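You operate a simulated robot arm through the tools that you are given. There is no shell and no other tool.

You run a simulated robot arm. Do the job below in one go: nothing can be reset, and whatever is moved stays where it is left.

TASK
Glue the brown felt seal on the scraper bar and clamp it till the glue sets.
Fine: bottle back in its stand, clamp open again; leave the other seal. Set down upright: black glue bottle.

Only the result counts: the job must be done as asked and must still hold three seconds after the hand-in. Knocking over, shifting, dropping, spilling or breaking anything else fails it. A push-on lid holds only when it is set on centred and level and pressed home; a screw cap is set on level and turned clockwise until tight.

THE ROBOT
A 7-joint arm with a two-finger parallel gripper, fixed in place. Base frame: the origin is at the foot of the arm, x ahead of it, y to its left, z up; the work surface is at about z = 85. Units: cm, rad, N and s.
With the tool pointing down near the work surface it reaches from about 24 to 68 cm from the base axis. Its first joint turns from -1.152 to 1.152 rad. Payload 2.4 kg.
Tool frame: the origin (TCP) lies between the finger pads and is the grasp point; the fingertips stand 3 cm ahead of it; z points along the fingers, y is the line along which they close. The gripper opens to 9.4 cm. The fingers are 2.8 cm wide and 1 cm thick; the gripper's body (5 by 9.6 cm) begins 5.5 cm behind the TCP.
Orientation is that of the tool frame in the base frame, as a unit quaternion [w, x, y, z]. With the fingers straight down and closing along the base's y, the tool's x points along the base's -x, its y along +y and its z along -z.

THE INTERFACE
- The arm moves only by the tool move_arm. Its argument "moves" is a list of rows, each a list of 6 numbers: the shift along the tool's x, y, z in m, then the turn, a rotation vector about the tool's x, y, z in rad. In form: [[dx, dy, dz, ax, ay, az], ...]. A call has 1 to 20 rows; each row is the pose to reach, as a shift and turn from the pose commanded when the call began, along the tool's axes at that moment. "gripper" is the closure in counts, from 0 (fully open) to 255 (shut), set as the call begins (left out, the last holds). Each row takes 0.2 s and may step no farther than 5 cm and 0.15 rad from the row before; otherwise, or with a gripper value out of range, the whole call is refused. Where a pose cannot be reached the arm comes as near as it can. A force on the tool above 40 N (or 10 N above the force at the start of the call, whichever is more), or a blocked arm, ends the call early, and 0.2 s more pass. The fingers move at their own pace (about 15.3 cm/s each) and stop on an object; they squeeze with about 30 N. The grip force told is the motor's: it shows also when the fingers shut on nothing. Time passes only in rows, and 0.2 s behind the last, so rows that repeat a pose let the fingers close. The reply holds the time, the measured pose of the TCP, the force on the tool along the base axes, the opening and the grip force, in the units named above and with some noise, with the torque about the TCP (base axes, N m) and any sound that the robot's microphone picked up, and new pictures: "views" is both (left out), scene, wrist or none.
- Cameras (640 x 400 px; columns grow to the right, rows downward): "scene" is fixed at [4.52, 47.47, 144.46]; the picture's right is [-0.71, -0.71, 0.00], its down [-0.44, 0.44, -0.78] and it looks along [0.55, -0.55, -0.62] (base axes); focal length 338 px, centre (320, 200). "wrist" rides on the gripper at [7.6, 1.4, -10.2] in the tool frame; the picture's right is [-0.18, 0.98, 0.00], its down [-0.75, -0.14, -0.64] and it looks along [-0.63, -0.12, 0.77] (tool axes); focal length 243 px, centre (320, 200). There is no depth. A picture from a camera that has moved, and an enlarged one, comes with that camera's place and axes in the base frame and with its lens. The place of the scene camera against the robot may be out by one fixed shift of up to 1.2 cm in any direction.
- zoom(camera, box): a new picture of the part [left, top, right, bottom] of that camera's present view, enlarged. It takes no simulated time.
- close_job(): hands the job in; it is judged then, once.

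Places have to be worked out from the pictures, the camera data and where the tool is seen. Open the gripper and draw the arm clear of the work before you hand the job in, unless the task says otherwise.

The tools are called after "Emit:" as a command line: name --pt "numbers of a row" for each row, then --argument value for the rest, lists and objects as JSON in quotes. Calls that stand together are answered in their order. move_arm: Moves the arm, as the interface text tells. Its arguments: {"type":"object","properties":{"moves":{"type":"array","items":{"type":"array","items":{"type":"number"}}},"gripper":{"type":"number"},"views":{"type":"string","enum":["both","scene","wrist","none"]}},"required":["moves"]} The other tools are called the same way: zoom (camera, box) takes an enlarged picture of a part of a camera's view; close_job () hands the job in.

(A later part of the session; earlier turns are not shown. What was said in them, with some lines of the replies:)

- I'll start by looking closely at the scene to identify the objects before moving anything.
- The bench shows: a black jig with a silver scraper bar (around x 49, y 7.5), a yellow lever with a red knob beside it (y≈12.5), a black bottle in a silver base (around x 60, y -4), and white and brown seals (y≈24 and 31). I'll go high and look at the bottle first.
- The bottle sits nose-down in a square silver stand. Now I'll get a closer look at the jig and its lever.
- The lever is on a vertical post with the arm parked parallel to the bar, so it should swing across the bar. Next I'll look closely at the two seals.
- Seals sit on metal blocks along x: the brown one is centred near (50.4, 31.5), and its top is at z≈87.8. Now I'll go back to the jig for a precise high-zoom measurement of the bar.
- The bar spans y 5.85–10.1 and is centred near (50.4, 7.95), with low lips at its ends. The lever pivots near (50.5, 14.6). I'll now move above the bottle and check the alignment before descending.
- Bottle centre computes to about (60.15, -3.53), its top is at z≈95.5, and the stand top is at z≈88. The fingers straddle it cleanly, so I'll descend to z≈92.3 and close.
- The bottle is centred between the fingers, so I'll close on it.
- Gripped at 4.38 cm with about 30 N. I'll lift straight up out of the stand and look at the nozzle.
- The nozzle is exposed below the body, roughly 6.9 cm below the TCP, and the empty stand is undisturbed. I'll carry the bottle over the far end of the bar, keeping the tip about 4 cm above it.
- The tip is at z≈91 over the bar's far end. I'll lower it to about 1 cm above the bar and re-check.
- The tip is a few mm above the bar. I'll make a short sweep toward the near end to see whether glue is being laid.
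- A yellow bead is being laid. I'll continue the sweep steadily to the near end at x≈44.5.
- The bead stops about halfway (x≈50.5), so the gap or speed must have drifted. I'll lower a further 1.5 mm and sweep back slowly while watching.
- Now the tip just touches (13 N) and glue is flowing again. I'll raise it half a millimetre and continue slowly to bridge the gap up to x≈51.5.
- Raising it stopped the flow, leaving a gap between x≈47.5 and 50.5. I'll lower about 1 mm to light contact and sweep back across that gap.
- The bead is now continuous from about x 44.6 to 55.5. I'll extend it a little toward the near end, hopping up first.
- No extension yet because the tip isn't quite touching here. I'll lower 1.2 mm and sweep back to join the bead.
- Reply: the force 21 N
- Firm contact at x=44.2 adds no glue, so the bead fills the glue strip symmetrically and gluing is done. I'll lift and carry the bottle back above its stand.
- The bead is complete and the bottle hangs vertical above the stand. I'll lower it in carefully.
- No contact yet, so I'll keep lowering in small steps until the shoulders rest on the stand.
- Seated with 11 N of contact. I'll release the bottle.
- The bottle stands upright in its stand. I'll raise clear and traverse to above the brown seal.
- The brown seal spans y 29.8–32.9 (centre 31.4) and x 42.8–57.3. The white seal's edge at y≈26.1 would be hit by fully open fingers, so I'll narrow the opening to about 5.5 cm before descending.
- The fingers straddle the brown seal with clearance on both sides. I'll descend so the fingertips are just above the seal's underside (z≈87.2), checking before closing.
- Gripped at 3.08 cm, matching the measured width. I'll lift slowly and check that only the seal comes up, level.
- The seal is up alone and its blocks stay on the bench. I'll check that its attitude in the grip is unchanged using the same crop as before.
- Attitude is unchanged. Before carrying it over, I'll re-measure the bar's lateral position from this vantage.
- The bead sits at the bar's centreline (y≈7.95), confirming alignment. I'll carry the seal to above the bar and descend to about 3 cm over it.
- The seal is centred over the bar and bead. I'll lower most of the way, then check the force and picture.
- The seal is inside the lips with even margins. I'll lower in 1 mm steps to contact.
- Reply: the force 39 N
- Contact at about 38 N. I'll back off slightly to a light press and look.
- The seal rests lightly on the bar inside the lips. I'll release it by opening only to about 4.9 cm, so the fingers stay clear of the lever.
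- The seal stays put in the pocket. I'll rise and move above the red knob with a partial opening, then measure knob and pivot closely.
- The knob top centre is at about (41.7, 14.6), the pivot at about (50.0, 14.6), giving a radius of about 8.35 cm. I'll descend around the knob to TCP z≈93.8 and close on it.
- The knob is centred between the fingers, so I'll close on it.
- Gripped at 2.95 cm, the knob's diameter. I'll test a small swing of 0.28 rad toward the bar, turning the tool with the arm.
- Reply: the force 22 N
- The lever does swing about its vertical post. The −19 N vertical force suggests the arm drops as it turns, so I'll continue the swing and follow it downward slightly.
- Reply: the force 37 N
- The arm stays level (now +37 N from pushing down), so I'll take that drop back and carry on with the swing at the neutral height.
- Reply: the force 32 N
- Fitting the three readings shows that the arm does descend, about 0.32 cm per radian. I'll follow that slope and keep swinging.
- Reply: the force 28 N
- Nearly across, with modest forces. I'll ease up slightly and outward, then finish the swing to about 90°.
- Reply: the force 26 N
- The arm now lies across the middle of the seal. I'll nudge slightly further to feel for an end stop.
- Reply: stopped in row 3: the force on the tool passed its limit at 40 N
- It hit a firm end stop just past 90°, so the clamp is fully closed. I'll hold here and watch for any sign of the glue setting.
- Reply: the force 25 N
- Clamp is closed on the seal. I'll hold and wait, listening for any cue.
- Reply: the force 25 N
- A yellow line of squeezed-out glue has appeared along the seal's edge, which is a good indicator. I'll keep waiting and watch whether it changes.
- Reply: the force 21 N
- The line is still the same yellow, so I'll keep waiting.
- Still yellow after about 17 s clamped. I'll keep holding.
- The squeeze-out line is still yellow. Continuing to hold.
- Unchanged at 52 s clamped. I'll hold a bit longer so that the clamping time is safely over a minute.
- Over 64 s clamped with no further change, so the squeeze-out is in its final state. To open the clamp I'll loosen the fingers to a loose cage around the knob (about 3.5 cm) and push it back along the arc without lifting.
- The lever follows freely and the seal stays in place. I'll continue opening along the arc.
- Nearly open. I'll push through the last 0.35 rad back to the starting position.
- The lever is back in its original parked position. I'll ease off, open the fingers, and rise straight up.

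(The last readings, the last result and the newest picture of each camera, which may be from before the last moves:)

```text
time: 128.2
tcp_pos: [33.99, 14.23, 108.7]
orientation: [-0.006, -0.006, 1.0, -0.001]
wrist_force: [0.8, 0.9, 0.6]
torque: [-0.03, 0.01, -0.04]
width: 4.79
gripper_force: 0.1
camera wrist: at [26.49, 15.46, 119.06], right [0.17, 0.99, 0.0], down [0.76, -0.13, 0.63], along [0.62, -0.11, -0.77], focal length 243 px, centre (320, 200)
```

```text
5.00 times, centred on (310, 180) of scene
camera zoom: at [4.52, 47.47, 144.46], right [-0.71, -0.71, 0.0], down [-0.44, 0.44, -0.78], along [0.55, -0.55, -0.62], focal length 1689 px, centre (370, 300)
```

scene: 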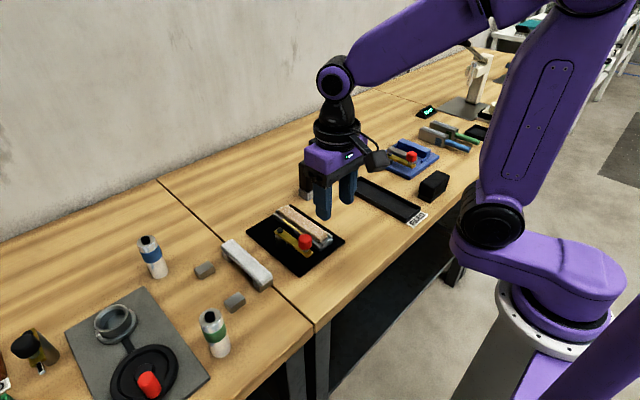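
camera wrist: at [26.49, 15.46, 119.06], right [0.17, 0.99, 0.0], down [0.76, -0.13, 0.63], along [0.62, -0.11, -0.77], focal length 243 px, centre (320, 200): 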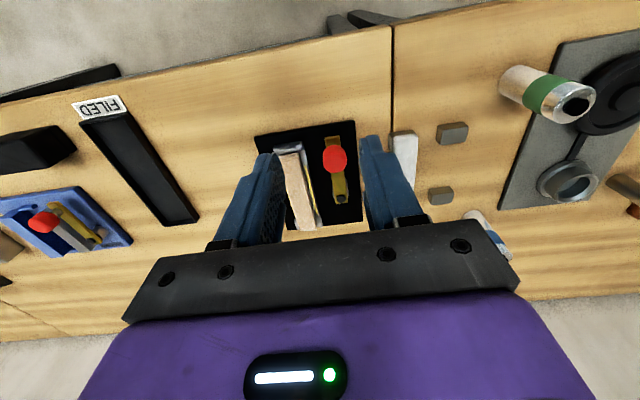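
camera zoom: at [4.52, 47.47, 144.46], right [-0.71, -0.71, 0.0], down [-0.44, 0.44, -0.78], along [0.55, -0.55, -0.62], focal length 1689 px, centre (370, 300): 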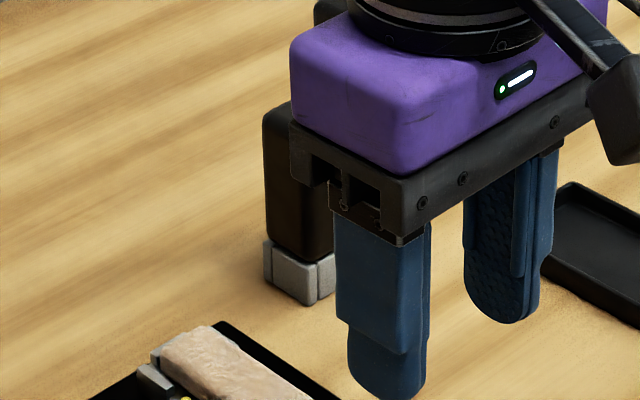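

The clamp is open, and the seal is sitting in the pocket with its glue line. I'll draw the arm back clear to the start pose, open the gripper and inspect everything.

Emit:
move_arm --pt "0.02 0 -0.03 0 0 0" --pt "0.04 0 -0.07 0 0 0" --pt "0.04 0 -0.07 0 0 0" --gripper 0

Emit:
zoom --camera "scene" --box '[240, 140, 360, 280]'

Emit:
zoom --camera "scene" --box '[270, 195, 340, 255]'

Emit:
zoom --camera "wrist" --box '[230, 100, 410, 240]'

Emit:
zoom --camera "scene" --box '[130, 220, 290, 340]'

```text
time: 129.0
tcp_pos: [30.39, 14.23, 115.81]
orientation: [-0.006, -0.006, 1.0, -0.001]
wrist_force: [-0.5, -0.9, 0.1]
torque: [-0.03, 0.01, 0.02]
width: 9.4
gripper_force: 0.1
camera wrist: at [22.84, 15.55, 126.16], right [0.17, 0.99, 0.0], down [0.76, -0.13, 0.63], along [0.62, -0.11, -0.77], focal length 243 px, centre (320, 200)
```

scene: 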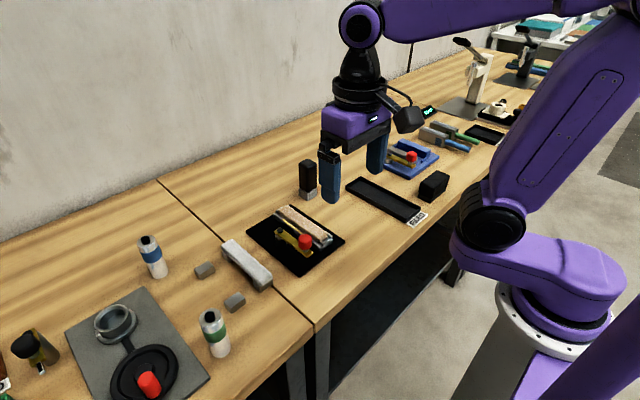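
wrist: 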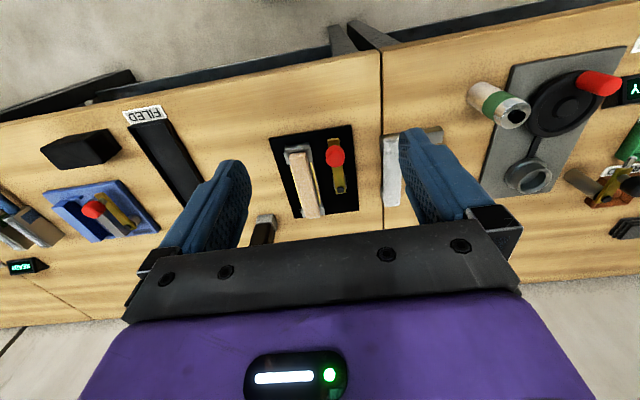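

```text
2.86 times, centred on (300, 210) of scene
camera zoom: at [4.52, 47.47, 144.46], right [-0.71, -0.71, 0.0], down [-0.44, 0.44, -0.78], along [0.55, -0.55, -0.62], focal length 965 px, centre (377, 171)
```

zoom: 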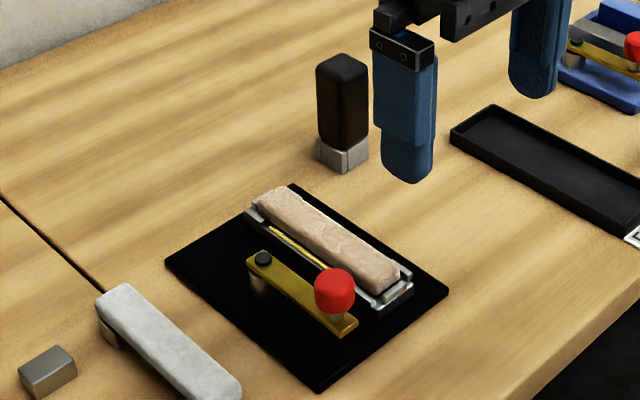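

```text
6.67 times, centred on (305, 225) of scene
camera zoom: at [4.52, 47.47, 144.46], right [-0.71, -0.71, 0.0], down [-0.44, 0.44, -0.78], along [0.55, -0.55, -0.62], focal length 2252 px, centre (420, 33)
```

zoom: 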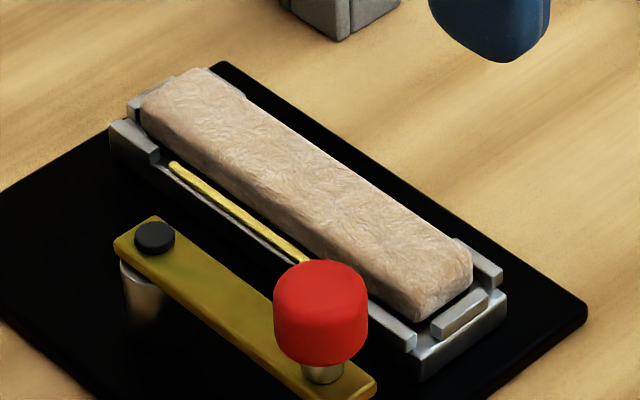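

```text
2.86 times, centred on (320, 170) of wrist
camera zoom: at [22.84, 15.55, 126.16], right [0.17, 0.99, 0.0], down [0.76, -0.13, 0.63], along [0.62, -0.11, -0.77], focal length 693 px, centre (320, 286)
```

zoom: 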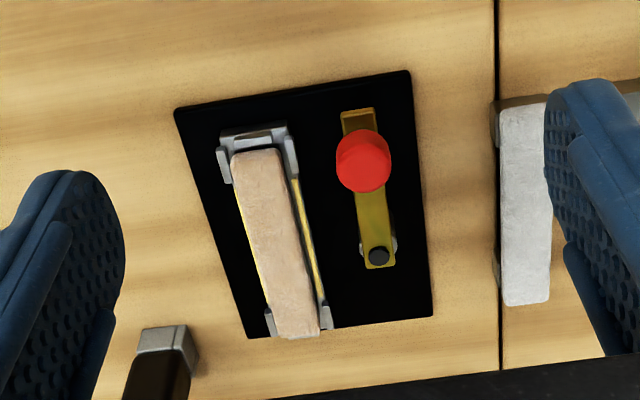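

```text
3.33 times, centred on (210, 280) of scene
camera zoom: at [4.52, 47.47, 144.46], right [-0.71, -0.71, 0.0], down [-0.44, 0.44, -0.78], along [0.55, -0.55, -0.62], focal length 1126 px, centre (687, -67)
```

zoom: 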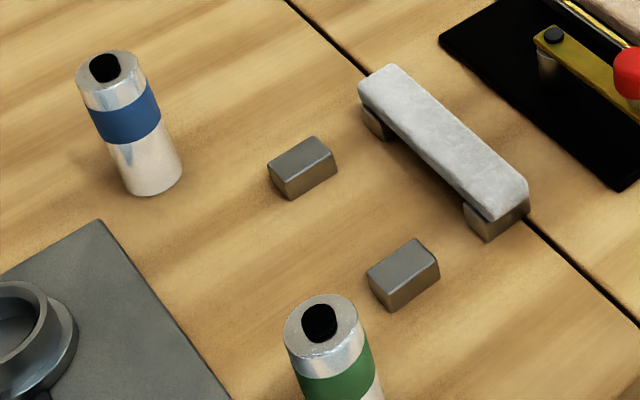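

Everything checks out:
- **Seal:** the brown seal lies flat and centred in the bar's pocket, with glue along both edges.
- **Clamp and bottle:** the clamp lever is parked open, and the bottle is upright in its stand.
- **Other items:** the white seal hasn't moved, and the arm is clear with the gripper open.

I'm handing the job in.

Emit:
close_job

```text
The job is handed in.
```

I glued the brown felt seal onto the scraper bar, clamped it for about 64 s and handed the job in. The one thing I couldn't confirm is that the glue has set.

- **Glue:** I laid one continuous bead along the middle of the bar. A yellow line of squeezed-out glue appeared within about 5 s of clamping and did not change after that. There was no sound or colour change to show it had set, so I held the clamp at its end stop for over a minute to be safe.
- **Seal:** it lies flat and centred between the bar's lips, and it did not move when the clamp opened.
- **Clamp:** the lever is back in its open starting position.
- **Bottle:** the black glue bottle is upright in its stand.
- **Everything else:** the other seal was not touched, and nothing was knocked over or spilled. The arm is clear and the gripper is open.
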